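You operate a simulated robot arm through the tools that you are given. There is no shell and no other tool.

Carry out the task below with a simulated two-armed robot. There is one attempt and no reset: what you move stays moved.

## Task
Take up the slack test belt and track it into the green field.
Fine: both knobs up to upright pointers, run it, then turn the yellow knob further up till the pointer stands in the green; stop it.
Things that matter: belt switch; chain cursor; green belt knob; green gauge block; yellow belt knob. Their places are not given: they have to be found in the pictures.

Only the result counts: the job must be done as asked and must still hold three seconds after the hand-in. Knocking over, shifting, dropping, spilling or breaking anything else fails it.

## Robot
Two 7-joint arms with two-finger grippers on one trunk that stands fixed in place. Base frame: the origin is at the foot of the trunk, x ahead of it, y to its left, z up. Units: mm, rad, N and s.
The left shoulder is at [60, 123, 995], the right one opposite. With the tool pointing down near the work surface each hand reaches from about 340 to 800 mm from the base axis, measured 20 degrees to its own side. Payload 1.47 kg a hand.
Tool frame (each hand has its own): the origin (TCP) lies between the finger pads and is the grasp point; the fingertips stand 16 mm ahead of it; z points along the fingers, y is the line along which they close. Largest opening 87 mm; the body of the gripper starts 55 mm behind the TCP.
Orientation is that of the tool frame in the base frame, as a unit quaternion [w, x, y, z]. With the fingers straight down and closing along the base's y, the tool's x points along the base's -x, its y along +y and its z along -z.

## Interface
- The arms move only by the tool jog_arm. It takes "left_increments", "right_increments" or both (then of equal length, played together; a hand with none holds still); each is a list of rows, each a list of 7 numbers: the turn, a rotation vector about the tool's x, y, z in rad, then the shift along the tool's x, y, z in mm, then the gripper command, from -1 (fully open) to 1 (shut), values between in proportion. In form: [[ax, ay, az, tx, ty, tz, hand], ...]. A call has 1 to 20 rows; each row shifts and turns the commanded pose from where the row before left it, along the tool's axes as they then stand. A row lasts 0.2 s, in which the tool goes at most 50 mm and 0.15 rad; a call with a longer step from one row to the next is refused whole, and so is a gripper value outside its range. A pose out of reach is approached as far as the arm can. The call stops where the force on the tool passes 40 N (or 10 N more than at its start, if that is more) or the arm is blocked; 0.2 s more then pass. Each finger travels about 153 mm/s and halts on what it meets, pressing with about 23 N; the grip force reading is that of the motor and also rises with nothing between the fingers. The clock runs only during rows and for 0.2 s after the last one: add rows that do not move to give the fingers time. It gives the time, the measured TCP pose, the force on the tool (base axes), the opening and the grip force at its end, in the units of the frame above (readings bear some noise), with the torque about the TCP (base axes, N m) and any sound that the robot's microphone picked up.
- Cameras (640 x 400 px; columns grow to the right, rows downward): "scene" is now at [93.7, -18.6, 1562.2]; the picture's right is [-0.23, -0.97, 0.00], its down [-0.62, 0.14, -0.77] and it looks along [0.75, -0.17, -0.63] (base axes); focal length 322 px, centre (320, 200). "left" rides on the left gripper at [73, -12, -89] in its tool frame; the picture's right is [0.16, 0.99, 0.00], its down [-0.72, 0.12, -0.68] and it looks along [-0.67, 0.11, 0.73] (tool axes); focal length 247 px, centre (320, 200). "right" rides on the right gripper at [73, 12, -90] in its tool frame; the picture's right is [-0.16, 0.99, 0.00], its down [-0.72, -0.12, -0.68] and it looks along [-0.67, -0.11, 0.73] (tool axes); focal length 247 px, centre (320, 200).
- grab_frame(camera): a new picture of that camera. No time passes.
- move_column(by): slides the trunk up (or, below 0, down) by that many mm; the arms and the scene camera ride with it, the base frame stays. It gives what a move gives, with no picture.
- head_to(pan, tilt): turns the head with the scene camera to pan (to the left, within 2.094 rad either way) and tilt (down, from -0.506 to 1.204), counted from straight ahead of the robot. It gives what a move gives.
- pixel_to_xyz(camera, pixels): for up to 12 pixels [column, row] of the newest picture of that camera ("zoom" is the newest enlarged one), the place [x, y, z] in the base frame of the surface seen there, good to about 3 mm. No time passes.
- close_up(camera, box): a new picture of the part [left, top, right, bottom] of that camera's present view, enlarged. No time passes.
- finish_job(): hands the job in; it is judged then, once.

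Open the grippers and draw the arms clear of the work before you hand the job in, unless the task says otherwise.

The tools are called after "Request:" as name(argument=value, ...) on one line, values as JSON. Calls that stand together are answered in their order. jog_arm: Moves the arms, as the interface text tells. Its arguments: {"type":"object","properties":{"left_increments":{"type":"array"},"right_increments":{"type":"array"}},"required":[]} The other tools are called the same way: move_column (by) slides the trunk up or down; head_to (pan, tilt) turns the head that bears the scene camera; grab_frame (camera) takes a picture; pixel_to_xyz (camera, pixels) gives the place of the surface under pixels of a picture; close_up (camera, box) takes an enlarged picture of a part of a camera's view; finish_job () hands the job in.

At the start:

```text
time: 0.0
left_tool_pos: [523.8, 127.0, 1183.2]
left_orientation: [0.0, 0.001, 1.0, -0.001]
left_contact_force: [0.3, -0.1, -0.1]
left_ft_torque: [-0.01, 0.0, 0.0]
left_width: 87.1
left_finger_force: 0.0
right_tool_pos: [405.8, -335.6, 1148.1]
right_orientation: [0.0, 0.001, 1.0, 0.0]
right_contact_force: [0.1, 0.6, 0.4]
right_ft_torque: [-0.01, 0.0, 0.02]
right_width: 86.9
right_finger_force: 0.0
trunk travel left (down, up): [-150.0, 80.0]
head pan, tilt: [-0.227, 0.686]
```

scene: 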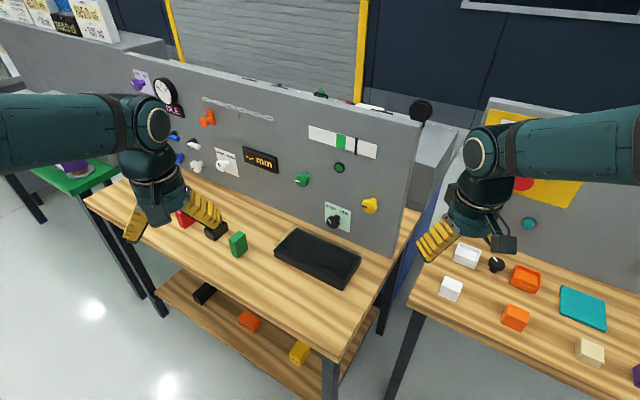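
right: 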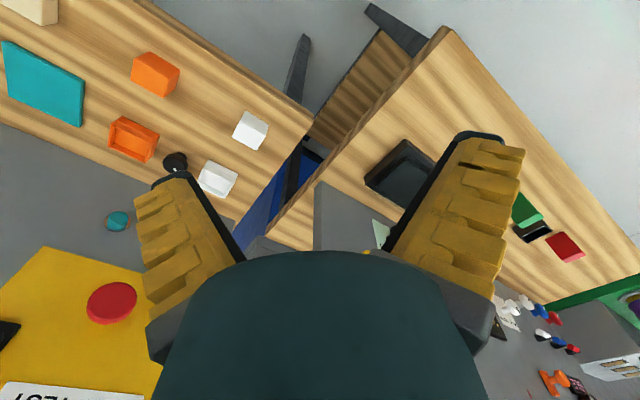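
left: 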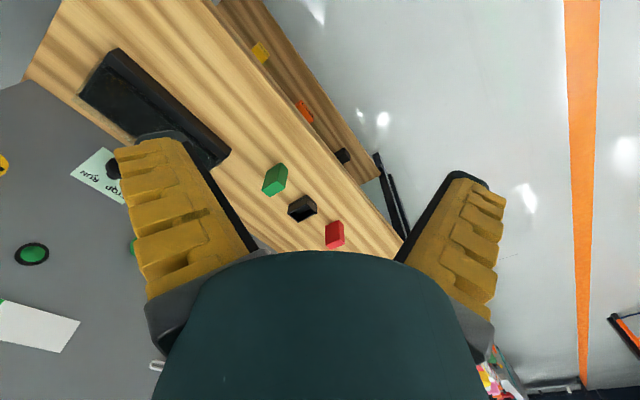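

I see a panel with green and yellow knobs, a black switch with a label and a white/green scale in the scene picture. I'll take enlarged pictures of the panel to read the labels.

Request:
close_up(camera="scene", box=[270, 90, 430, 250])

Request:
close_up(camera="scene", box=[120, 60, 290, 180])

Request:
grab_frame(camera="scene")

```text
2.50 times, centred on (350, 170) of scene
```

zoom: 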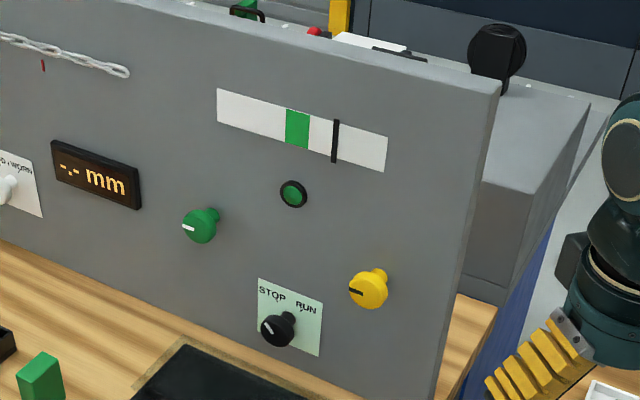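

```text
3.33 times, centred on (205, 120) of scene
```

zoom: 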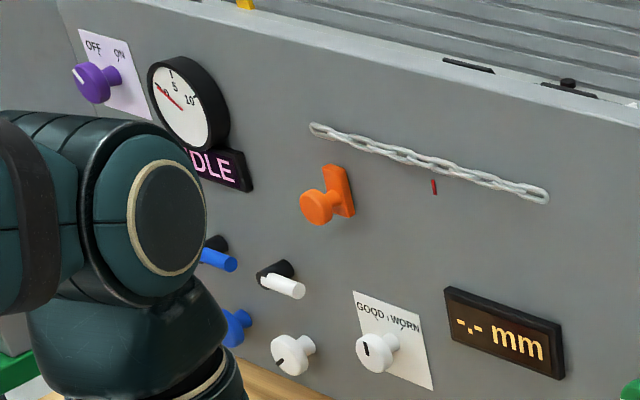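

```text
taken
```

scene: 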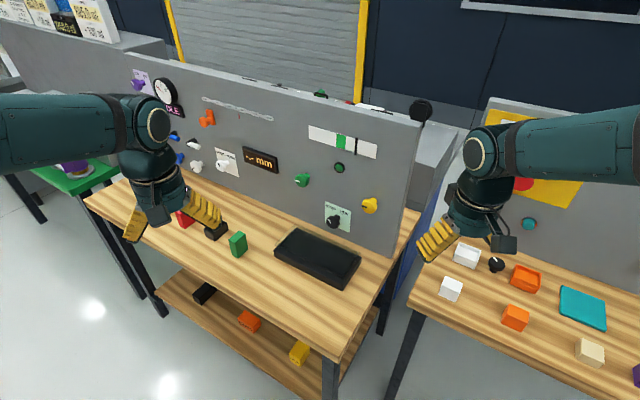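

The scale's pointer is right of the green field. Both knob marks point left, and the switch has STOP and RUN. I'll enlarge the area around the knobs and measure positions.

Request:
close_up(camera="scene", box=[285, 160, 389, 225])

Request:
pixel_to_xyz(camera="scene", pixels=[[300, 183], [303, 180], [308, 178], [369, 205], [374, 200], [333, 221], [340, 163], [320, 195], [400, 225], [285, 140], [390, 150], [318, 265]])

```text
6.15 times, centred on (337, 192) of scene
```

zoom: 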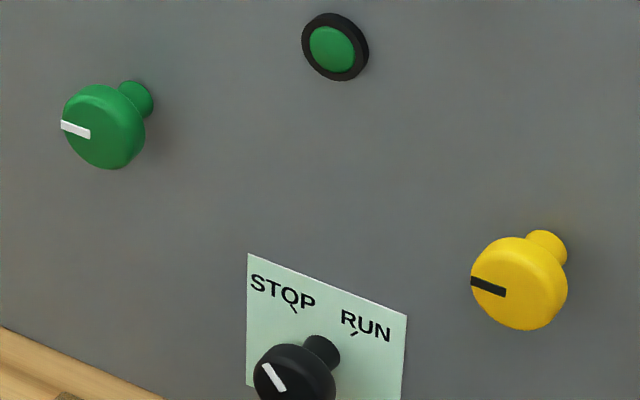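

```text
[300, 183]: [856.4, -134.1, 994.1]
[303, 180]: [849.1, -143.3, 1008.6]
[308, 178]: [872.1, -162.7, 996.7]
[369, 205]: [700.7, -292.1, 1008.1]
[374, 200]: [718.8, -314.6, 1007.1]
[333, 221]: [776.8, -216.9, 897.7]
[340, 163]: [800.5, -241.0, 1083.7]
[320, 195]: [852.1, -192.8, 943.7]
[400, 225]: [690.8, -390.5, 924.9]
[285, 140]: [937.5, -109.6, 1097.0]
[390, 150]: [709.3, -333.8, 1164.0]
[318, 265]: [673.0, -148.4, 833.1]
```

I'll measure knob faces and panel points in this newest enlarged picture for a precise panel plane.

Request:
pixel_to_xyz(camera="zoom", pixels=[[104, 128], [137, 95], [519, 285], [548, 243], [293, 372], [322, 347], [332, 48], [200, 60], [200, 250], [450, 120], [600, 150], [590, 370]])

Request:
pixel_to_xyz(camera="scene", pixels=[[320, 133], [341, 140], [358, 149], [376, 152], [405, 130], [395, 240], [350, 125], [270, 115], [360, 180], [280, 160], [310, 205], [380, 225]])

```text
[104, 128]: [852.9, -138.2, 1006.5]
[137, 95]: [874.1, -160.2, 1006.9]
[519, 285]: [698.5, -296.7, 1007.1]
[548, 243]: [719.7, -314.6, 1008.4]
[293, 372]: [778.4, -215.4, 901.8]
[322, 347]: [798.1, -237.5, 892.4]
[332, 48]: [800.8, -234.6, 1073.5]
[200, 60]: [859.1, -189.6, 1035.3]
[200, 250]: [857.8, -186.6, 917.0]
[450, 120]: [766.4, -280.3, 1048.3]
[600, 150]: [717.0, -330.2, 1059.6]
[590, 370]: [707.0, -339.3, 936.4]
```

```text
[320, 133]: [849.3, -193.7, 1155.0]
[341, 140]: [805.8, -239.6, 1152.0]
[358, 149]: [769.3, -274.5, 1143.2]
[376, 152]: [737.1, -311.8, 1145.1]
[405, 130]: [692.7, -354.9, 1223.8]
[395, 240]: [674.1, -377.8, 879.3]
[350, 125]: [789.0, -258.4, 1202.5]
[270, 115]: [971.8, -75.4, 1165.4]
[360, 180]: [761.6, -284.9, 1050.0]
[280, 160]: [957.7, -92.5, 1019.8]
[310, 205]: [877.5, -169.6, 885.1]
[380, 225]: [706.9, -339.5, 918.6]
```

The panel is vertical along x−y≈1047, facing the robot at 45°. The knob faces stand about 38 mm out, at green (853,−138,1007), yellow (699,−297,1007) and switch (778,−215,900). I'll bring the left hand forward and pitch it level with the fingers pointing ahead.

Request:
jog_arm(left_increments=[[0, 0, 0, -30, 0, 0, -1], [0, 0, 0, -30, 0, 0, -1], [0, 0, 0, -30, 0, 0, -1], [0, -0.1428, 0, 0, 0, 0, -1], [0, -0.1428, 0, 0, 0, 0, -1], [0, -0.1428, 0, 0, 0, 0, -1], [0, -0.1428, 0, 0, 0, 0, -1], [0, -0.1428, 0, 0, 0, 0, -1], [0, -0.1428, 0, 0, 0, 0, -1], [0, -0.1428, 0, 0, 0, 0, -1], [0, -0.1428, 0, 0, 0, 0, -1], [0, -0.1428, 0, 0, 0, 0, -1], [0, -0.1428, 0, 0, 0, 0, -1], [0, -0.1428, 0, 0, 0, 0, -1]])

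```text
time: 3.0
left_tool_pos: [612.8, 118.8, 1190.7]
left_orientation: [0.678, 0.01, 0.735, -0.004]
left_contact_force: [-0.7, -0.3, 0.5]
left_ft_torque: [-0.01, 0.01, 0.02]
left_width: 87.0
left_finger_force: 0.1
left hand out of reach, approached as far as the arm can: row 14
right_tool_pos: [405.8, -333.9, 1147.1]
right_orientation: [0.0, 0.0, 1.0, -0.001]
right_contact_force: [-0.2, 1.1, 0.3]
right_ft_torque: [-0.09, 0.02, -0.02]
right_width: 87.0
right_finger_force: 0.1
trunk travel left (down, up): [-150.0, 80.0]
head pan, tilt: [-0.227, 0.686]
```

The hand is nearly level but hit a reach limit on the last row. I'll turn it right by 45° about its x axis while going down and somewhat ahead.

Request:
jog_arm(left_increments=[[0, 0, 0, 20, 0, 20, -1], [0, 0, 0, 20, 0, 20, -1], [0.131, 0, 0, 20, 0, 10, -1], [0.131, 0, 0, 20, 0, 10, -1], [0.131, 0, 0, 20, 0, 10, -1], [0.131, 0, 0, 20, 0, 10, -1], [0.131, 0, 0, 20, 0, 10, -1], [0.131, 0, 0, 20, 0, 10, -1], [0, 0, 0, 0, 0, 0, -1]])

Request:
grab_frame(camera="scene")

Request:
grab_frame(camera="left")

```text
time: 5.0
left_tool_pos: [628.0, 56.2, 1078.8]
left_orientation: [0.606, 0.215, 0.741, -0.193]
left_contact_force: [0.6, -0.4, -0.7]
left_ft_torque: [0.0, -0.02, 0.0]
left_width: 86.9
left_finger_force: 0.1
left hand out of reach, approached as far as the arm can: row 1, 2, 3, 4, 5
right_tool_pos: [405.3, -336.8, 1147.4]
right_orientation: [0.001, 0.0, 1.0, 0.0]
right_contact_force: [-0.1, 0.1, -0.2]
right_ft_torque: [0.03, 0.0, -0.03]
right_width: 87.1
right_finger_force: 0.0
trunk travel left (down, up): [-150.0, 80.0]
head pan, tilt: [-0.227, 0.686]
```

```text
taken
```

scene: 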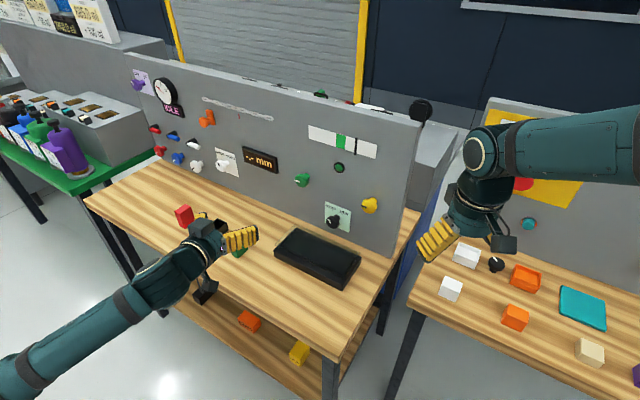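

```text
taken
```

left: 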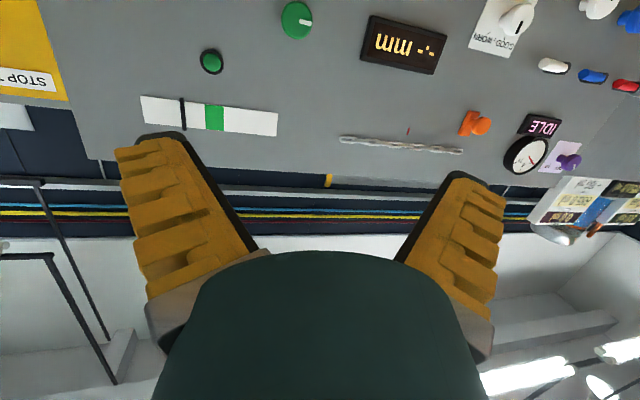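

The left hand points about 34° right and 11° down now, with TCP at (628,56,1079). I'll finish the turn toward the panel normal while moving ahead toward the green knob.

Request:
jog_arm(left_increments=[[0.033, -0.031, 0.007, 6, -3, 25, -1], [0.033, -0.031, 0.007, 6, -3, 25, -1], [0.033, -0.031, 0.007, 6, -3, 25, -1], [0.033, -0.031, 0.007, 6, -3, 25, -1], [0.033, -0.031, 0.007, 6, -3, 25, -1], [0.033, -0.031, 0.007, 6, -3, 5, -1], [0, 0, 0, 0, 0, 0, -1]])

```text
time: 6.6
left_tool_pos: [716.7, -32.3, 1026.4]
left_orientation: [0.652, 0.27, 0.655, -0.271]
left_contact_force: [0.3, 0.7, 0.3]
left_ft_torque: [0.0, 0.0, -0.02]
left_width: 86.8
left_finger_force: 0.1
right_tool_pos: [405.8, -335.6, 1147.4]
right_orientation: [0.0, 0.001, 1.0, 0.0]
right_contact_force: [-0.9, 0.2, -0.1]
right_ft_torque: [0.0, 0.01, -0.03]
right_width: 86.9
right_finger_force: 0.1
trunk travel left (down, up): [-150.0, 80.0]
head pan, tilt: [-0.227, 0.686]
```

Orientation now matches the panel normal with TCP (717,−32,1026), 210 mm from the panel. I'll look with the left camera to refine the knob centre.

Request:
grab_frame(camera="left")

Request:
close_up(camera="scene", box=[230, 120, 400, 250])

```text
taken
```

left: 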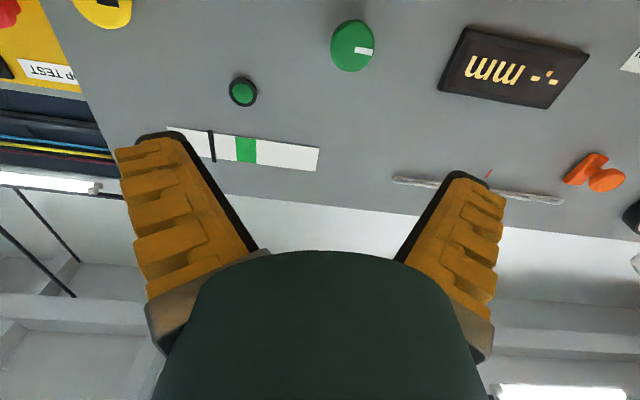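

```text
3.08 times, centred on (315, 185) of scene
```

zoom: 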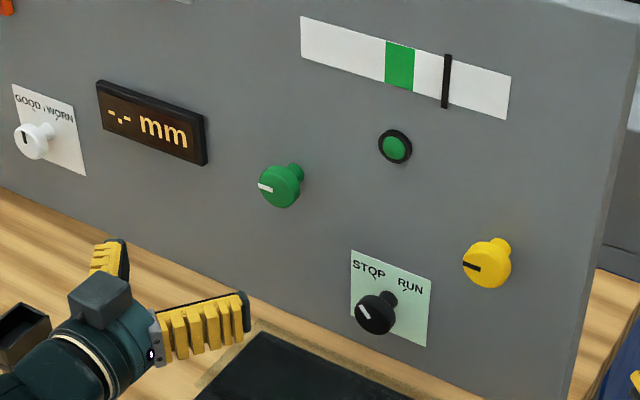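

The green knob spans columns 331–375 and rows 20–72 in the left view. I'll measure its face edges and the panel near it.

Request:
pixel_to_xyz(camera="left", pixels=[[353, 46], [335, 46], [371, 46], [351, 24], [353, 68], [364, 50], [400, 60], [300, 60], [242, 91], [211, 145], [245, 150], [290, 155]])

```text
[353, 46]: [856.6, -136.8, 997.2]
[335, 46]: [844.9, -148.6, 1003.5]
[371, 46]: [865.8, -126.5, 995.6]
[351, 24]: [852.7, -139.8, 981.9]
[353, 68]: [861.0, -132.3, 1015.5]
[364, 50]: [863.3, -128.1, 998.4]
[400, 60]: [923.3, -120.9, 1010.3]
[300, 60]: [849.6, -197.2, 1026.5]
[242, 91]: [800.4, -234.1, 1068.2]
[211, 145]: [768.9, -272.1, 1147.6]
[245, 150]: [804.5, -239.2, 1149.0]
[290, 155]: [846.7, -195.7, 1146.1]
```

I'll cross-check with a tighter scene close-up of the green and yellow knobs.

Request:
close_up(camera="scene", box=[288, 168, 320, 188])

Request:
pixel_to_xyz(camera="zoom", pixels=[[200, 200], [250, 150], [250, 250], [300, 200]])

```text
16.00 times, centred on (304, 178) of scene
```

zoom: 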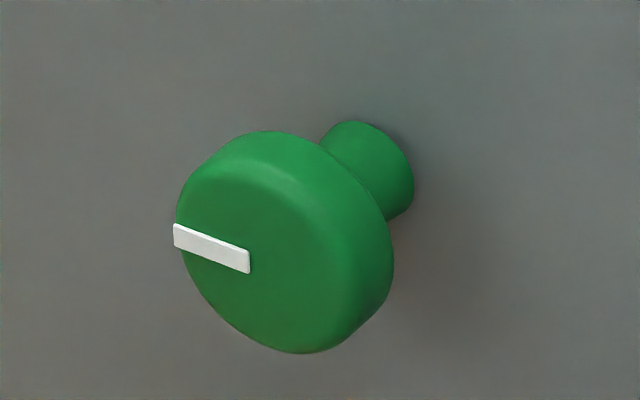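

```text
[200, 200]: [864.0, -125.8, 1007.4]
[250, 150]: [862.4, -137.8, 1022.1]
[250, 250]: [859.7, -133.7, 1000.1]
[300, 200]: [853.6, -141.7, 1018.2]
```

I'll measure points on the front face rim of the green knob.

Request:
pixel_to_xyz(camera="zoom", pixels=[[183, 215], [248, 262], [265, 258], [290, 345], [345, 290], [340, 320], [220, 175], [270, 185], [320, 230], [200, 290], [370, 170], [265, 140]])

```text
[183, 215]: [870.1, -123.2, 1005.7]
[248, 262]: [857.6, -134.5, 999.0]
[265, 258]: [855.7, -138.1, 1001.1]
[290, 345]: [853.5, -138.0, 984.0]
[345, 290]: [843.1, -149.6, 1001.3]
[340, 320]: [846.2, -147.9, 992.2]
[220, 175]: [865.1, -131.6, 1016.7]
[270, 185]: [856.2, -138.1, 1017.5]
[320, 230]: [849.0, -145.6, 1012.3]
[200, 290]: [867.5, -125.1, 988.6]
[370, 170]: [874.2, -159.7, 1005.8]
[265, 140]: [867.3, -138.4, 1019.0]
```

Green knob: centre s≈−508 along the panel, z≈1001, face 38 mm out, radius about 19. I'll align the hand with it, go ahead to a standoff and pre-rotate −45° so that I can turn +90° in one go.

Request:
jog_arm(left_increments=[[0, 0, 0, 13, 12, 20, -1], [0, 0, 0, 12.4, 12, 20, -1], [0, 0, 0, 0, 0, 30, -1], [0, 0, -0.131, 0, 0, 10, -1], [0, 0, -0.131, 0, 0, 5, -1], [0, 0, -0.131, 0, 0, 5, -1], [0, 0, -0.131, 0, 0, 0, -1], [0, 0, -0.131, 0, 0, 0, -1], [0, 0, -0.131, 0, 0, 0, -1], [0, 0, 0, 0, 0, 0, -1]])

Request:
grab_frame(camera="left")

Request:
grab_frame(camera="scene")

```text
time: 8.8
left_tool_pos: [795.9, -78.0, 998.8]
left_orientation: [0.498, -0.003, 0.708, -0.5]
left_contact_force: [-0.8, 0.9, 0.2]
left_ft_torque: [0.02, -0.01, -0.03]
left_width: 86.9
left_finger_force: 0.0
right_tool_pos: [405.4, -335.5, 1146.3]
right_orientation: [0.0, 0.0, 1.0, 0.0]
right_contact_force: [-0.3, 0.1, -0.9]
right_ft_torque: [-0.03, -0.06, 0.01]
right_width: 87.1
right_finger_force: 0.0
trunk travel left (down, up): [-150.0, 80.0]
head pan, tilt: [-0.227, 0.686]
```

```text
taken
```

left: 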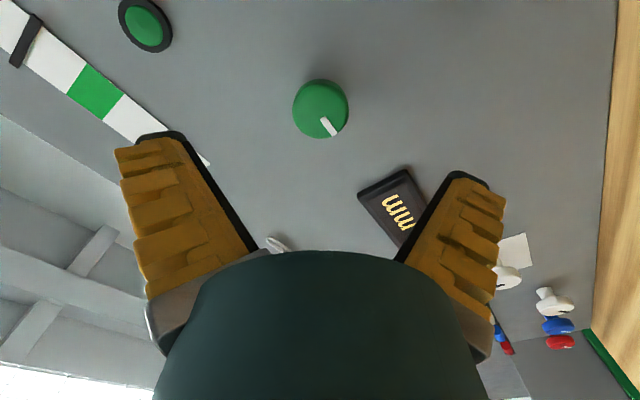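

```text
taken
```

scene: 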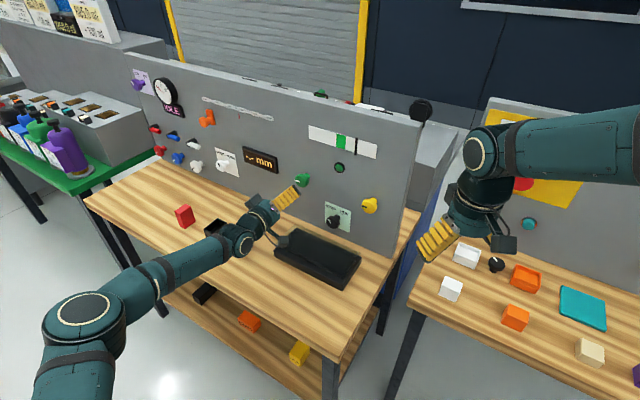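

The pose is centred: the knob face at (320,109) in the left view lies on the tool axis. I'll advance 90 mm so that the pads surround the knob, then close.

Request:
jog_arm(left_increments=[[0, 0, 0, 0, 0, 22, -1], [0, 0, 0, 0, 0, 22, -1], [0, 0, 0, 0, 0, 22, -1], [0, 0, 0, 0, 0, 16, -1], [0, 0, 0, 0, 0, 8, -1], [0, 0, 0, 0, 0, 0, -1]])

Request:
grab_frame(camera="left")

```text
time: 10.2
left_tool_pos: [857.1, -141.9, 999.9]
left_orientation: [0.498, -0.002, 0.708, -0.501]
left_contact_force: [-0.3, -0.6, -0.9]
left_ft_torque: [-0.02, 0.01, 0.01]
left_width: 87.0
left_finger_force: 0.1
right_tool_pos: [405.4, -335.4, 1147.6]
right_orientation: [0.001, 0.0, 1.0, 0.0]
right_contact_force: [-0.4, -0.1, 0.0]
right_ft_torque: [-0.02, 0.04, -0.01]
right_width: 87.1
right_finger_force: 0.0
trunk travel left (down, up): [-150.0, 80.0]
head pan, tilt: [-0.227, 0.686]
```

```text
taken
```

left: 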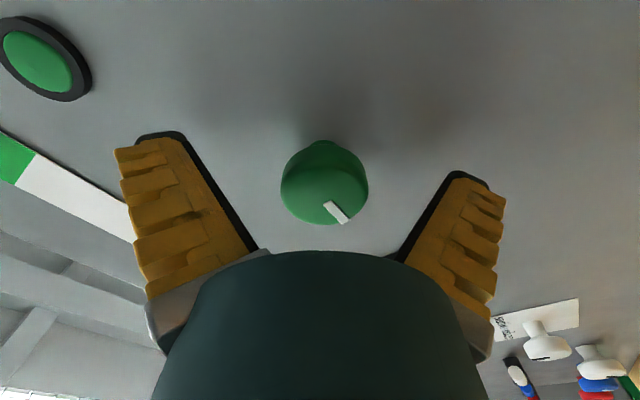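

The knob sits between the fingers at (324,187), centred. I'll close the gripper with a small 1 mm lateral correction and wait for it to settle.

Request:
jog_arm(left_increments=[[0, 0, 0, 0, 1, 0, 0], [0, 0, 0, 0, 0, 0, 1], [0, 0, 0, 0, 0, 0, 1], [0, 0, 0, 0, 0, 0, 1]])

Request:
grab_frame(camera="left")

```text
time: 11.2
left_tool_pos: [858.8, -141.5, 997.8]
left_orientation: [0.499, -0.003, 0.709, -0.499]
left_contact_force: [-1.1, 10.7, -8.0]
left_ft_torque: [-0.08, -0.05, -0.03]
left_width: 35.9
left_finger_force: 29.6
right_tool_pos: [407.0, -334.8, 1147.0]
right_orientation: [0.0, 0.0, 1.0, -0.002]
right_contact_force: [0.7, -0.9, 0.4]
right_ft_torque: [-0.04, -0.01, -0.01]
right_width: 87.0
right_finger_force: 0.0
trunk travel left (down, up): [-150.0, 80.0]
head pan, tilt: [-0.227, 0.686]
```

```text
taken
```

left: 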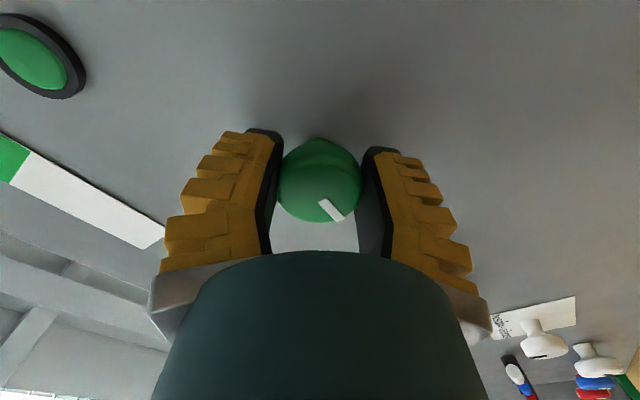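

It is gripped at 35.9 mm width with about 10 N along the tool's +y, so the hand sits slightly off centre. I'll shift 1.5 mm along +y to relieve that before turning.

Request:
jog_arm(left_increments=[[0, 0, 0, 0, 1.5, 0, 1], [0, 0, 0, 0, 0, 0, 1]])

```text
time: 11.8
left_tool_pos: [858.6, -141.6, 998.8]
left_orientation: [0.498, -0.003, 0.708, -0.501]
left_contact_force: [-2.0, 14.5, -10.2]
left_ft_torque: [-0.01, 0.1, -0.02]
left_width: 36.0
left_finger_force: 30.2
left hand out of reach, approached as far as the arm can: row 1
right_tool_pos: [407.2, -333.9, 1146.0]
right_orientation: [0.0, 0.0, 1.0, 0.0]
right_contact_force: [0.1, 0.1, 0.0]
right_ft_torque: [-0.05, 0.01, -0.02]
right_width: 87.0
right_finger_force: 0.0
trunk travel left (down, up): [-150.0, 80.0]
head pan, tilt: [-0.227, 0.686]
```

The force rose with +y and the row was reported out of reach, so I'll shift back −2.5 mm along y and watch the force.

Request:
jog_arm(left_increments=[[0, 0, 0, 0, -2.5, 0, 1], [0, 0, 0, 0, 0, 0, 1]])

```text
time: 12.4
left_tool_pos: [858.2, -141.4, 998.2]
left_orientation: [0.498, -0.004, 0.709, -0.498]
left_contact_force: [6.3, 16.4, -16.6]
left_ft_torque: [-0.02, 0.12, 0.11]
left_width: 36.0
left_finger_force: 30.0
right_tool_pos: [407.5, -334.4, 1146.2]
right_orientation: [0.0, 0.001, 1.0, -0.001]
right_contact_force: [-0.7, 0.0, 0.3]
right_ft_torque: [0.0, -0.01, 0.0]
right_width: 87.2
right_finger_force: 0.1
trunk travel left (down, up): [-150.0, 80.0]
head pan, tilt: [-0.227, 0.686]
```

Moving −y raised the force, so +y does relieve it and the earlier row was limited by reach. I'll shift +2.5 mm back and begin turning the green knob clockwise in small steps.

Request:
jog_arm(left_increments=[[0, 0, 0.05, 0, 1.5, 0, 1], [0, 0, 0.1, 0, 1.5, 0, 1], [0, 0, 0.1, 0, 1, 0, 1], [0, 0, 0.1, 0, 0, 0, 1], [0, 0, 0, 0, 0, 0, 1]])

Request:
grab_frame(camera="left")

```text
time: 13.6
left_tool_pos: [859.8, -140.8, 997.5]
left_orientation: [0.578, 0.121, 0.698, -0.405]
left_contact_force: [6.0, 16.4, -9.5]
left_ft_torque: [-0.12, -0.03, 0.1]
left_width: 35.1
left_finger_force: 30.4
right_tool_pos: [408.2, -334.1, 1146.9]
right_orientation: [-0.001, 0.001, 1.0, -0.001]
right_contact_force: [-0.6, -0.8, -1.1]
right_ft_torque: [0.01, -0.02, 0.0]
right_width: 87.1
right_finger_force: 0.1
trunk travel left (down, up): [-150.0, 80.0]
head pan, tilt: [-0.227, 0.686]
```

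```text
taken
```

left: 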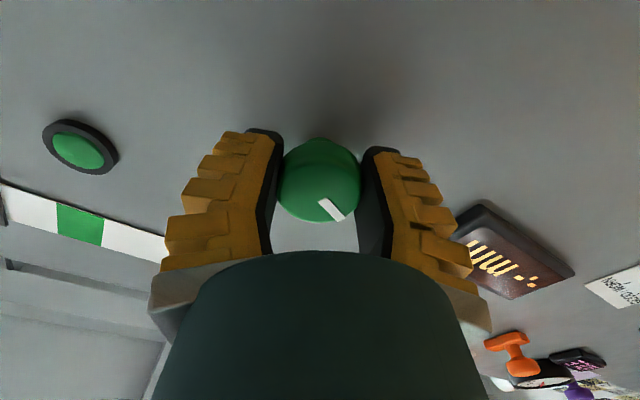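

The knob turns with the hand (mark is unchanged in the left view), about 20° so far. About 18 N along tool y remains, so I'll try a +2 mm y shift alone to see how it changes.

Request:
jog_arm(left_increments=[[0, 0, 0, 0, 2, 0, 1], [0, 0, 0, 0, 0, 0, 1]])

```text
time: 14.2
left_tool_pos: [860.3, -140.9, 997.7]
left_orientation: [0.577, 0.12, 0.698, -0.407]
left_contact_force: [8.1, 16.9, -9.7]
left_ft_torque: [-0.14, -0.06, 0.09]
left_width: 35.1
left_finger_force: 30.5
left hand out of reach, approached as far as the arm can: row 1
right_tool_pos: [406.1, -333.9, 1147.2]
right_orientation: [-0.001, 0.0, 1.0, 0.0]
right_contact_force: [-1.0, 0.7, 0.5]
right_ft_torque: [-0.01, -0.01, -0.01]
right_width: 87.0
right_finger_force: 0.1
trunk travel left (down, up): [-150.0, 80.0]
head pan, tilt: [-0.227, 0.686]
```

The reach is at its limit that way, but the loads stay well below 40 N and the knob turns, so I'll continue clockwise, easing slightly downward.

Request:
jog_arm(left_increments=[[0, 0, 0.1, 0.7, 0, 0, 1], [0, 0, 0.1, 0.7, 0, 0, 1], [0, 0, 0.1, 0.7, 0, 0, 1], [0, 0, 0.1, 0, 0, 0, 1], [0, 0, 0, 0, 0, 0, 1]])

Request:
grab_frame(camera="left")

```text
time: 15.4
left_tool_pos: [859.8, -140.1, 998.0]
left_orientation: [0.648, 0.257, 0.659, -0.282]
left_contact_force: [25.3, 15.7, 5.0]
left_ft_torque: [-0.32, -0.23, -0.03]
left_width: 34.8
left_finger_force: 29.6
right_tool_pos: [407.3, -333.0, 1146.7]
right_orientation: [0.0, 0.0, 1.0, -0.001]
right_contact_force: [0.1, 0.6, 0.6]
right_ft_torque: [-0.03, -0.02, 0.02]
right_width: 86.9
right_finger_force: 0.2
trunk travel left (down, up): [-150.0, 80.0]
head pan, tilt: [-0.227, 0.686]
```

```text
taken
```

left: 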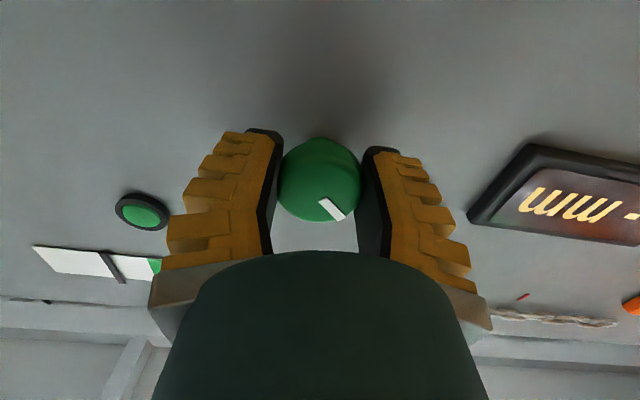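

Side force along tool y has grown to about 29 N, so I'll try easing +y by 3 mm before turning more.

Request:
jog_arm(left_increments=[[0, 0, 0, 0, 3, 0, 1], [0, 0, 0, 0, 0, 0, 1]])

```text
time: 16.0
left_tool_pos: [860.2, -139.1, 998.5]
left_orientation: [0.647, 0.255, 0.66, -0.282]
left_contact_force: [30.4, 14.8, 5.7]
left_ft_torque: [-0.4, -0.26, -0.16]
left_width: 34.3
left_finger_force: 29.7
right_tool_pos: [409.0, -333.5, 1146.5]
right_orientation: [-0.001, 0.0, 1.0, -0.001]
right_contact_force: [1.1, -0.7, -0.7]
right_ft_torque: [0.03, -0.01, 0.06]
right_width: 87.1
right_finger_force: 0.1
trunk travel left (down, up): [-150.0, 80.0]
head pan, tilt: [-0.227, 0.686]
```

The force still rose, so rather than fight it I'll open the fingers, let the arm settle free and compare its pose with the knob.

Request:
jog_arm(left_increments=[[0, 0, 0, 0, 0, 0, -1], [0, 0, 0, 0, 0, 0, -1], [0, 0, 0, 0, 0, 0, -1]])

Request:
grab_frame(camera="left")

Request:
close_up(camera="scene", box=[230, 120, 400, 250])

```text
time: 16.8
left_tool_pos: [857.6, -143.6, 998.1]
left_orientation: [0.646, 0.258, 0.66, -0.284]
left_contact_force: [-0.1, 0.3, -0.4]
left_ft_torque: [-0.01, -0.03, -0.04]
left_width: 87.2
left_finger_force: 0.1
right_tool_pos: [407.3, -334.7, 1148.6]
right_orientation: [0.001, 0.0, 1.0, 0.0]
right_contact_force: [-0.6, -0.4, 0.4]
right_ft_torque: [0.0, 0.03, -0.02]
right_width: 87.1
right_finger_force: 0.1
trunk travel left (down, up): [-150.0, 80.0]
head pan, tilt: [-0.227, 0.686]
```

```text
taken
```

left: 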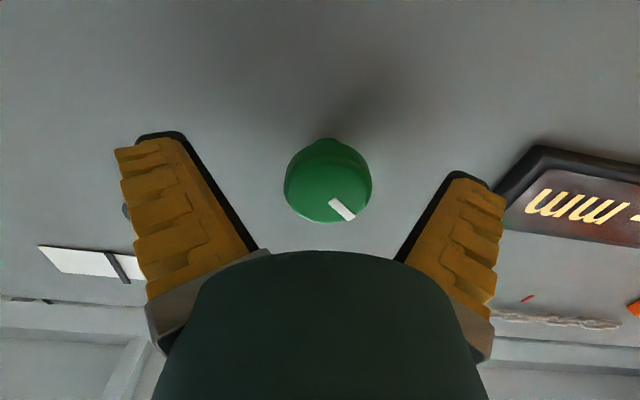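

```text
3.08 times, centred on (315, 185) of scene
```

zoom: 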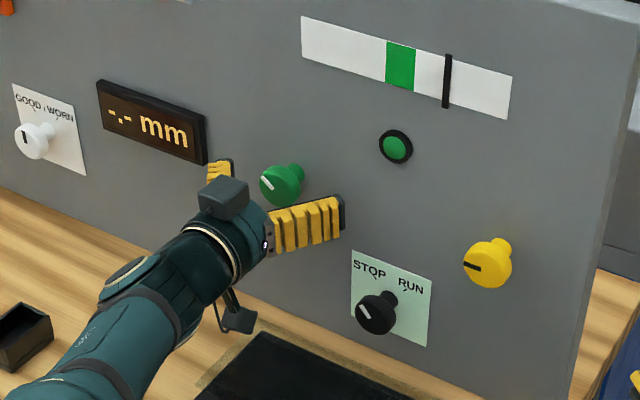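

Free, the hand sits about 4–5 mm right of the knob (knob at (328,190) versus axis 320). The knob's mark is now at about 10:30. I'll shift +4.5 mm and rehearse the remaining +0.82 rad turn with open fingers to test reach.

Request:
jog_arm(left_increments=[[0, 0, 0, 0, 2.5, 0, -1], [0, 0, 0, 0, 2, 0, -1], [0, 0, 0.137, 0, 0, 0, -1], [0, 0, 0.137, 0, 0, 0, -1], [0, 0, 0.137, 0, 0, 0, -1], [0, 0, 0.137, 0, 0, 0, -1], [0, 0, 0.137, 0, 0, 0, -1], [0, 0, 0.137, 0, 0, 0, -1], [0, 0, 0, 0, 0, 0, -1]])

Request:
grab_frame(camera="left")

```text
time: 18.8
left_tool_pos: [858.9, -140.7, 998.2]
left_orientation: [0.706, 0.5, 0.502, -0.001]
left_contact_force: [0.8, -0.5, -0.1]
left_ft_torque: [0.01, 0.02, -0.02]
left_width: 87.2
left_finger_force: 0.0
left hand out of reach, approached as far as the arm can: row 1
right_tool_pos: [406.2, -334.7, 1147.6]
right_orientation: [-0.001, 0.001, 1.0, 0.0]
right_contact_force: [0.4, 0.5, -0.5]
right_ft_torque: [-0.02, -0.01, 0.02]
right_width: 87.0
right_finger_force: 0.1
trunk travel left (down, up): [-150.0, 80.0]
head pan, tilt: [-0.227, 0.686]
```

```text
taken
```

left: 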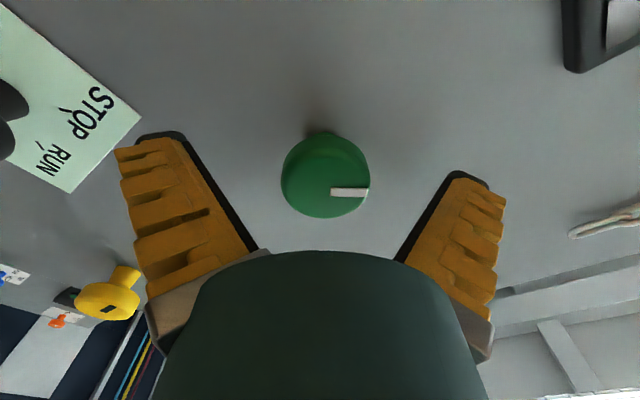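

The rehearsal turn reached fully. I'll measure the green knob face rim in this nearer view to get its exact centre.

Request:
pixel_to_xyz(camera="left", pixels=[[286, 185], [366, 185], [326, 185], [326, 215], [326, 160], [326, 170], [300, 205], [352, 205], [300, 165], [352, 165], [335, 192], [363, 192]])

```text
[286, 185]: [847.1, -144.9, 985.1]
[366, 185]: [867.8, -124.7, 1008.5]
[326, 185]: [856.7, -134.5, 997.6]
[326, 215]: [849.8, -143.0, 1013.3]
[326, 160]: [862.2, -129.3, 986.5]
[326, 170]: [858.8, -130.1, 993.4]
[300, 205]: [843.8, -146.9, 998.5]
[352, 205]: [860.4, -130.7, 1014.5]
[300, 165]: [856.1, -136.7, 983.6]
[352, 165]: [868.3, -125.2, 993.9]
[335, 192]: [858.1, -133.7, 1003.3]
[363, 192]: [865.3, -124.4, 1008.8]
```

The fitted knob centre is s≈−510.4, z≈998, so the hand is 2.7 mm too far right. I'll test shifting left here and rotating on to +90° roll with open fingers.

Request:
jog_arm(left_increments=[[0, 0, 0, 1.9, 1.9, 0, -1], [0, 0, 0.135, 0, 0, 0, -1], [0, 0, 0.135, 0, 0, 0, -1], [0, 0, 0.135, 0, 0, 0, -1], [0, 0, 0.135, 0, 0, 0, -1], [0, 0, 0.135, 0, 0, 0, -1], [0, 0, 0.135, 0, 0, 0, -1], [0, 0, 0, 0, 0, 0, -1]])

Request:
grab_frame(camera="left")

```text
time: 20.6
left_tool_pos: [857.9, -140.3, 998.4]
left_orientation: [0.649, 0.658, 0.264, 0.277]
left_contact_force: [-0.3, -0.1, 0.3]
left_ft_torque: [0.01, 0.01, -0.01]
left_width: 87.1
left_finger_force: 0.2
left hand out of reach, approached as far as the arm can: row 1
right_tool_pos: [406.3, -333.7, 1146.1]
right_orientation: [-0.001, 0.0, 1.0, 0.0]
right_contact_force: [0.9, 0.3, -0.8]
right_ft_torque: [0.01, -0.02, -0.01]
right_width: 86.9
right_finger_force: 0.1
trunk travel left (down, up): [-150.0, 80.0]
head pan, tilt: [-0.227, 0.686]
```

```text
taken
```

left: 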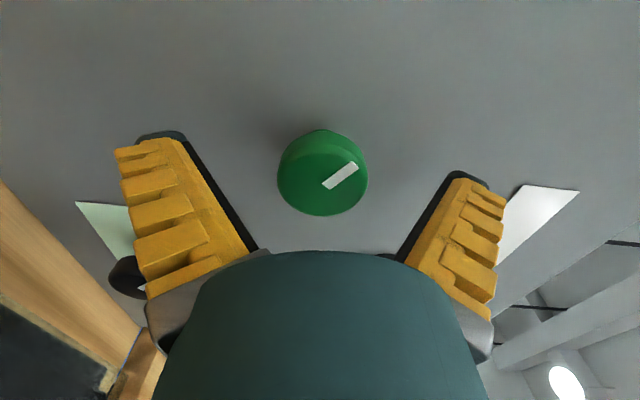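

Roll reaches +90° fine, and only the last couple of millimetres leftward are reach-limited, so I'll back off 2–3 mm from the panel to gain that. First I'll measure the mark's present angle using its ends.

Request:
pixel_to_xyz(camera="left", pixels=[[325, 184], [341, 175], [356, 166], [322, 175]])

Request:
close_up(camera="left", box=[260, 120, 388, 200])

```text
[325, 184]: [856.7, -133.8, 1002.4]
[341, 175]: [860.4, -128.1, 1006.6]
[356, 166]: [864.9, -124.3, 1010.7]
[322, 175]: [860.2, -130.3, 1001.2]
```

```text
5.00 times, centred on (324, 160) of left
```

zoom: 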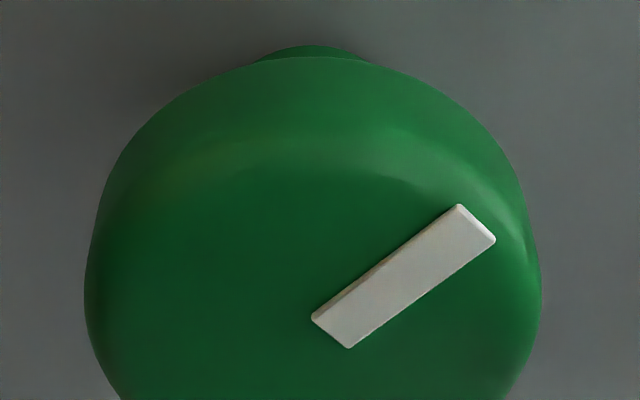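

The mark stands about 43° above the left horizontal, so about 47° remains. I'll back off 3 mm, shift left 3 mm, and roll back to about +45° ready to regrip.

Request:
jog_arm(left_increments=[[0, 0, 0, 0, 0, -3, -1], [0, 0, 0, 3, 0, 0, -1], [0, 0, -0.135, 0, 0, 0, -1], [0, 0, -0.135, 0, 0, 0, -1], [0, 0, -0.135, 0, 0, 0, -1], [0, 0, -0.135, 0, 0, 0, -1], [0, 0, -0.135, 0, 0, 0, -1], [0, 0, -0.135, 0, 0, 0, -1], [0, 0, 0, 0, 0, 0, -1]])

Request:
grab_frame(camera="left")

```text
time: 22.6
left_tool_pos: [857.9, -135.8, 997.4]
left_orientation: [0.706, 0.499, 0.502, -0.002]
left_contact_force: [-1.3, 0.1, -1.0]
left_ft_torque: [-0.02, 0.03, 0.0]
left_width: 87.2
left_finger_force: 0.2
right_tool_pos: [407.1, -335.7, 1147.6]
right_orientation: [0.0, 0.001, 1.0, 0.0]
right_contact_force: [0.4, -0.9, -0.2]
right_ft_torque: [0.01, 0.03, 0.01]
right_width: 86.9
right_finger_force: 0.1
trunk travel left (down, up): [-150.0, 80.0]
head pan, tilt: [-0.227, 0.686]
```

```text
taken
```

left: 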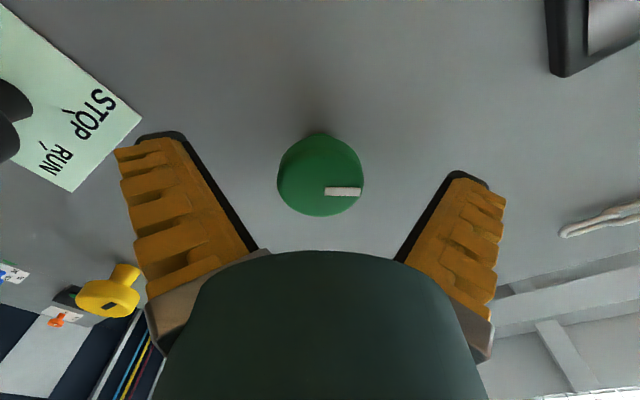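

The knob is centred at column 320 and TCP is at s=−510.6, 38 mm out. I'll close on it and check forces.

Request:
jog_arm(left_increments=[[0, 0, 0, 0, 0, 0, 0], [0, 0, 0, 0, 0, 0, 1], [0, 0, 0, 0, 0, 0, 1], [0, 0, 0, 0, 0, 0, 1]])

```text
time: 23.6
left_tool_pos: [857.4, -136.3, 998.8]
left_orientation: [0.706, 0.499, 0.502, -0.001]
left_contact_force: [-3.9, 3.9, 2.4]
left_ft_torque: [-0.13, -0.15, -0.23]
left_width: 34.9
left_finger_force: 30.6
right_tool_pos: [404.9, -334.4, 1147.4]
right_orientation: [0.0, 0.001, 1.0, 0.0]
right_contact_force: [1.1, 1.0, 0.0]
right_ft_torque: [0.0, 0.01, 0.0]
right_width: 87.0
right_finger_force: 0.1
trunk travel left (down, up): [-150.0, 80.0]
head pan, tilt: [-0.227, 0.686]
```

Forces are small now (about 6 N). I'll turn clockwise 0.6 rad and check.

Request:
jog_arm(left_increments=[[0, 0, 0.1, 0, 0, 0, 1], [0, 0, 0.1, 0, 0, 0, 1], [0, 0, 0.1, 0, 0, 0, 1], [0, 0, 0.1, 0, 0, 0, 1], [0, 0, 0.1, 0, 0, 0, 1], [0, 0, 0.1, 0, 0, 0, 1], [0, 0, 0, 0, 0, 0, 1]])

Request:
grab_frame(camera="left")

Request:
close_up(camera="scene", box=[230, 120, 400, 250])

```text
time: 25.2
left_tool_pos: [857.5, -135.1, 999.3]
left_orientation: [0.675, 0.625, 0.332, 0.208]
left_contact_force: [-0.3, 7.6, 4.8]
left_ft_torque: [-0.03, -0.02, -0.1]
left_width: 34.1
left_finger_force: 29.8
right_tool_pos: [405.9, -335.1, 1146.9]
right_orientation: [0.0, -0.001, 1.0, 0.0]
right_contact_force: [0.9, -0.1, 0.1]
right_ft_torque: [0.0, 0.04, -0.01]
right_width: 87.0
right_finger_force: 0.0
trunk travel left (down, up): [-150.0, 80.0]
head pan, tilt: [-0.227, 0.686]
```

```text
taken
```

left: 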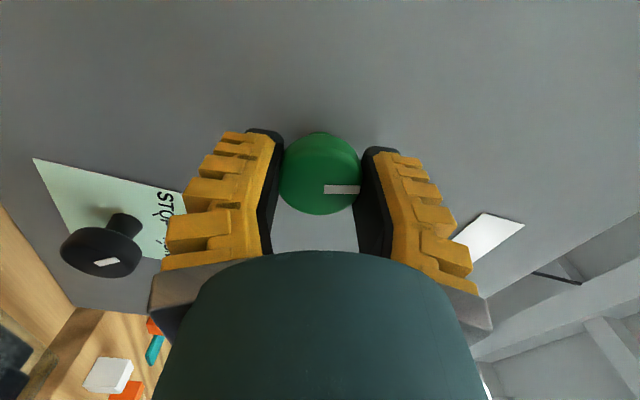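

```text
3.08 times, centred on (315, 185) of scene
```

zoom: 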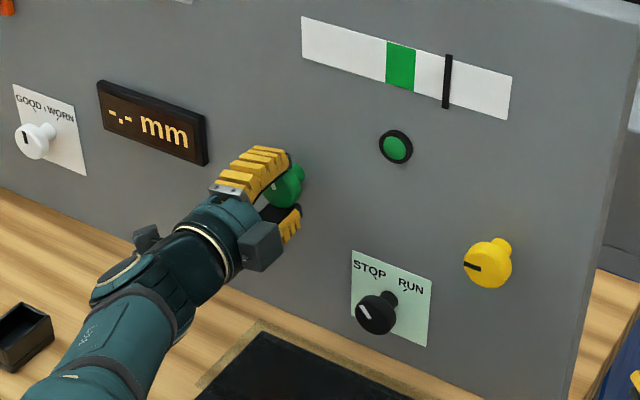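

By geometry the mark is now about 20° left of upright, so I'll turn 0.35 rad further clockwise.

Request:
jog_arm(left_increments=[[0, 0, 0.1, 0, 0, 0, 1], [0, 0, 0.1, 0, 0, 0, 1], [0, 0, 0.1, 0, 0, 0, 1], [0, 0, 0.05, 0, 0, 0, 1], [0, 0, 0, 0, 0, 0, 1]])

Request:
close_up(camera="left", box=[256, 110, 384, 230])

Request:
close_up(camera="scene", box=[270, 160, 350, 210])

```text
time: 26.4
left_tool_pos: [858.0, -136.0, 1000.6]
left_orientation: [0.63, 0.673, 0.216, 0.323]
left_contact_force: [2.5, 5.5, 11.7]
left_ft_torque: [-0.04, -0.04, -0.01]
left_width: 33.6
left_finger_force: 29.6
right_tool_pos: [404.4, -335.5, 1147.7]
right_orientation: [0.0, 0.0, 1.0, -0.001]
right_contact_force: [-0.7, 0.1, -0.5]
right_ft_torque: [0.03, -0.01, 0.0]
right_width: 86.7
right_finger_force: 0.0
trunk travel left (down, up): [-150.0, 80.0]
head pan, tilt: [-0.227, 0.686]
```

```text
3.33 times, centred on (320, 170) of left
```

zoom: 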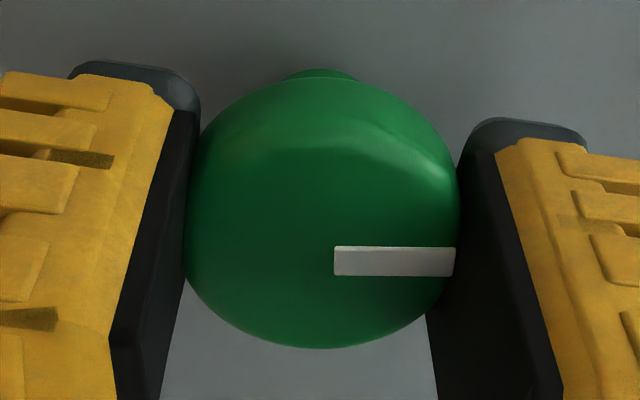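

```text
8.00 times, centred on (310, 185) of scene
```

zoom: 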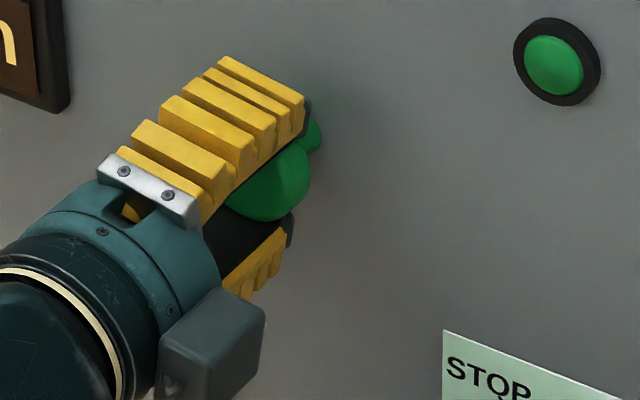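

The mark computes as upright within a degree or two. I'll release, back off straight 110 mm and verify in the pictures.

Request:
jog_arm(left_increments=[[0, 0, 0, 0, 0, 0, -1], [0, 0, 0, 0, 0, 0, -1], [0, 0, 0, 0, 0, -20, -1], [0, 0, 0, 0, 0, -30, -1], [0, 0, 0, 0, 0, -30, -1], [0, 0, 0, 0, 0, -30, -1], [0, 0, 0, 0, 0, 0, -1]])

Request:
close_up(camera="left", box=[240, 40, 400, 160])

Request:
close_up(camera="scene", box=[280, 160, 328, 190])

Request:
grab_frame(camera="scene")

```text
time: 28.0
left_tool_pos: [781.5, -57.8, 999.9]
left_orientation: [0.628, 0.674, 0.218, 0.322]
left_contact_force: [0.1, 0.2, 0.0]
left_ft_torque: [-0.03, 0.0, 0.0]
left_width: 87.0
left_finger_force: 0.1
right_tool_pos: [406.0, -334.7, 1145.4]
right_orientation: [-0.001, 0.0, 1.0, 0.0]
right_contact_force: [0.8, -0.3, -0.5]
right_ft_torque: [0.02, 0.0, 0.01]
right_width: 87.2
right_finger_force: 0.1
trunk travel left (down, up): [-150.0, 80.0]
head pan, tilt: [-0.227, 0.686]
```

```text
3.33 times, centred on (320, 100) of left
```

zoom: 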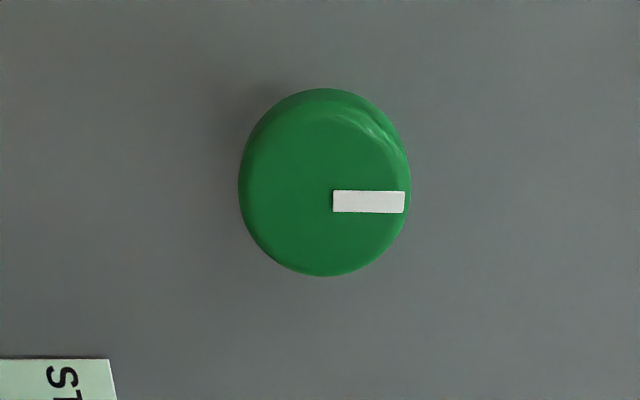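

```text
13.33 times, centred on (304, 175) of scene
```

zoom: 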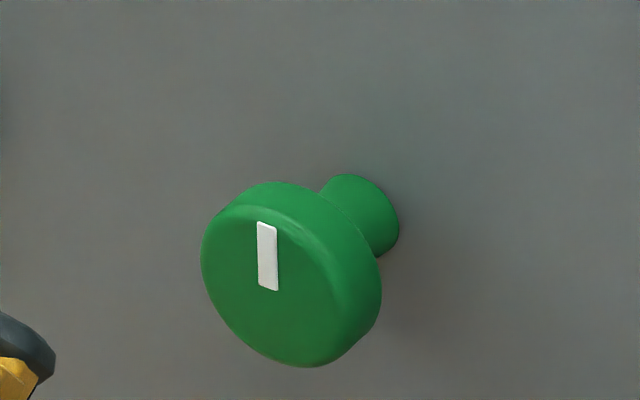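

```text
taken
```

scene: 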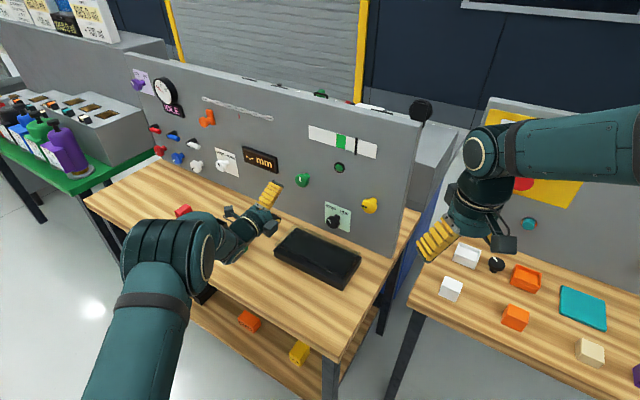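

The green mark is upright. Now I'll measure the yellow knob the same way with a tight scene close-up.

Request:
close_up(camera="scene", box=[352, 192, 384, 212])

Request:
pixel_to_xyz(camera="zoom", pixels=[[200, 230], [260, 200], [320, 200], [260, 300], [330, 300], [300, 260], [340, 250], [280, 340]])

```text
16.00 times, centred on (368, 202) of scene
```

zoom: 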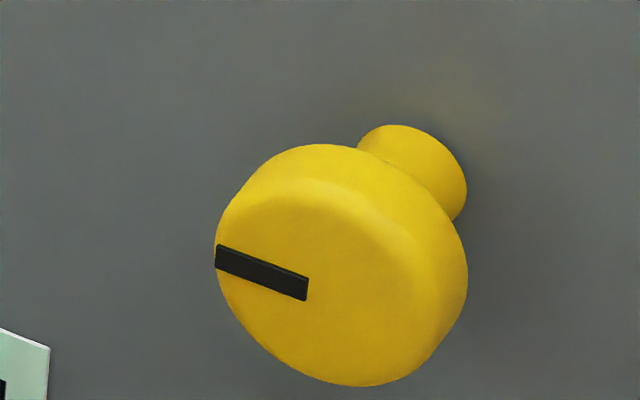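

```text
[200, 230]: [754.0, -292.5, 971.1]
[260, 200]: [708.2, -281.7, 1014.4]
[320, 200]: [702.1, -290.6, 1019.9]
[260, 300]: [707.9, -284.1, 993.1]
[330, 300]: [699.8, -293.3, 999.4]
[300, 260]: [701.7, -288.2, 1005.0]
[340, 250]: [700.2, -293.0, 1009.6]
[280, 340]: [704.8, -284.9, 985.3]
```

I'll sample rim points of the yellow front face.

Request:
pixel_to_xyz(camera="zoom", pixels=[[222, 240], [232, 300], [265, 345], [350, 380], [405, 365], [425, 320], [415, 270], [375, 222], [320, 190], [265, 190], [238, 215], [310, 290]])

Request:
pixel_to_xyz(camera="scene", pixels=[[330, 222], [334, 222], [337, 215], [336, 227], [348, 230], [330, 206]])

```text
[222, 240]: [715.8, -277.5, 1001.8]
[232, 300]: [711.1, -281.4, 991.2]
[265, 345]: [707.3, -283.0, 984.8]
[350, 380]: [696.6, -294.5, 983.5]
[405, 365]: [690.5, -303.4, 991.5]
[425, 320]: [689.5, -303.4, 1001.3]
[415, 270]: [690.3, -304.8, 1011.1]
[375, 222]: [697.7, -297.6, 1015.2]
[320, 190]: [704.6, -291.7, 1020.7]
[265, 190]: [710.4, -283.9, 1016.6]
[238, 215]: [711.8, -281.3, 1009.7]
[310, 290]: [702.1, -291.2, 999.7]
```

```text
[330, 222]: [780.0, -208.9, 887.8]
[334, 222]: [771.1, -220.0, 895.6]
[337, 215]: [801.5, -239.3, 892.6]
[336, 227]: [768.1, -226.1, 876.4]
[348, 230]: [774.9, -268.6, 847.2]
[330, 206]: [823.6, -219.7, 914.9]
```

Yellow centre is s≈−290.5, z≈998–1001 (mark at 9 o'clock). I'll move the hand 221 mm to the right at 147 mm standoff, then roll back to about −0.5 rad.

Request:
jog_arm(left_increments=[[0, 0, 0, -43.6, 7.2, 0, -1], [0, 0, 0, -43.6, 7.2, 0, -1], [0, 0, 0, -43.6, 7.2, 0, -1], [0, 0, 0, -43.6, 7.2, 0, -1], [0, 0, 0, -43.6, 7.2, 0, -1], [0, 0, -0.149, 0, 0, 0, -1], [0, 0, -0.149, 0, 0, 0, -1], [0, 0, -0.149, 0, 0, 0, -1], [0, 0, -0.149, 0, 0, 0, -1], [0, 0, -0.149, 0, 0, 0, -1], [0, 0, -0.149, 0, 0, 0, -1], [0, 0, -0.149, 0, 0, 0, -1], [0, 0, -0.149, 0, 0, 0, -1], [0, 0, -0.149, 0, 0, 0, -1], [0, 0, -0.149, 0, 0, 0, -1], [0, 0, -0.149, 0, 0, 0, -1], [0, 0, -0.149, 0, 0, 0, -1], [0, 0, 0, 0, 0, 0, -1]])

Request:
grab_frame(camera="left")

Request:
grab_frame(camera="scene")

```text
time: 31.8
left_tool_pos: [625.3, -214.6, 999.9]
left_orientation: [0.644, 0.251, 0.662, -0.289]
left_contact_force: [0.1, 0.5, -0.2]
left_ft_torque: [0.0, 0.0, 0.0]
left_width: 87.2
left_finger_force: 0.1
right_tool_pos: [405.6, -334.9, 1146.3]
right_orientation: [0.0, 0.0, 1.0, -0.001]
right_contact_force: [-0.6, -0.9, 0.5]
right_ft_torque: [-0.01, 0.0, -0.04]
right_width: 87.2
right_finger_force: 0.1
trunk travel left (down, up): [-150.0, 80.0]
head pan, tilt: [-0.227, 0.686]
```

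```text
taken
```

left: 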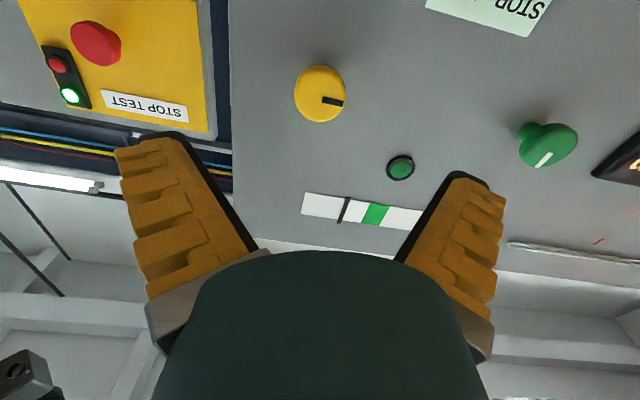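

```text
taken
```

scene: 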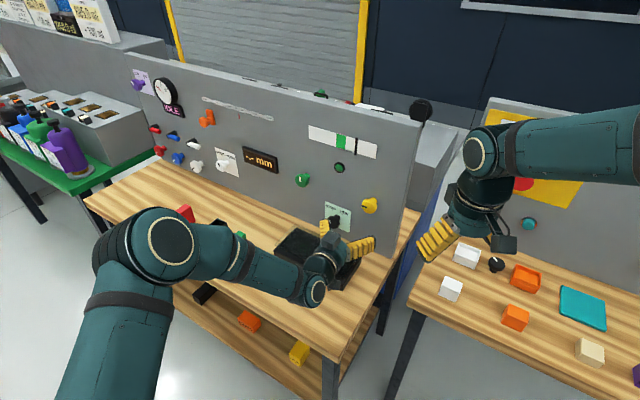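

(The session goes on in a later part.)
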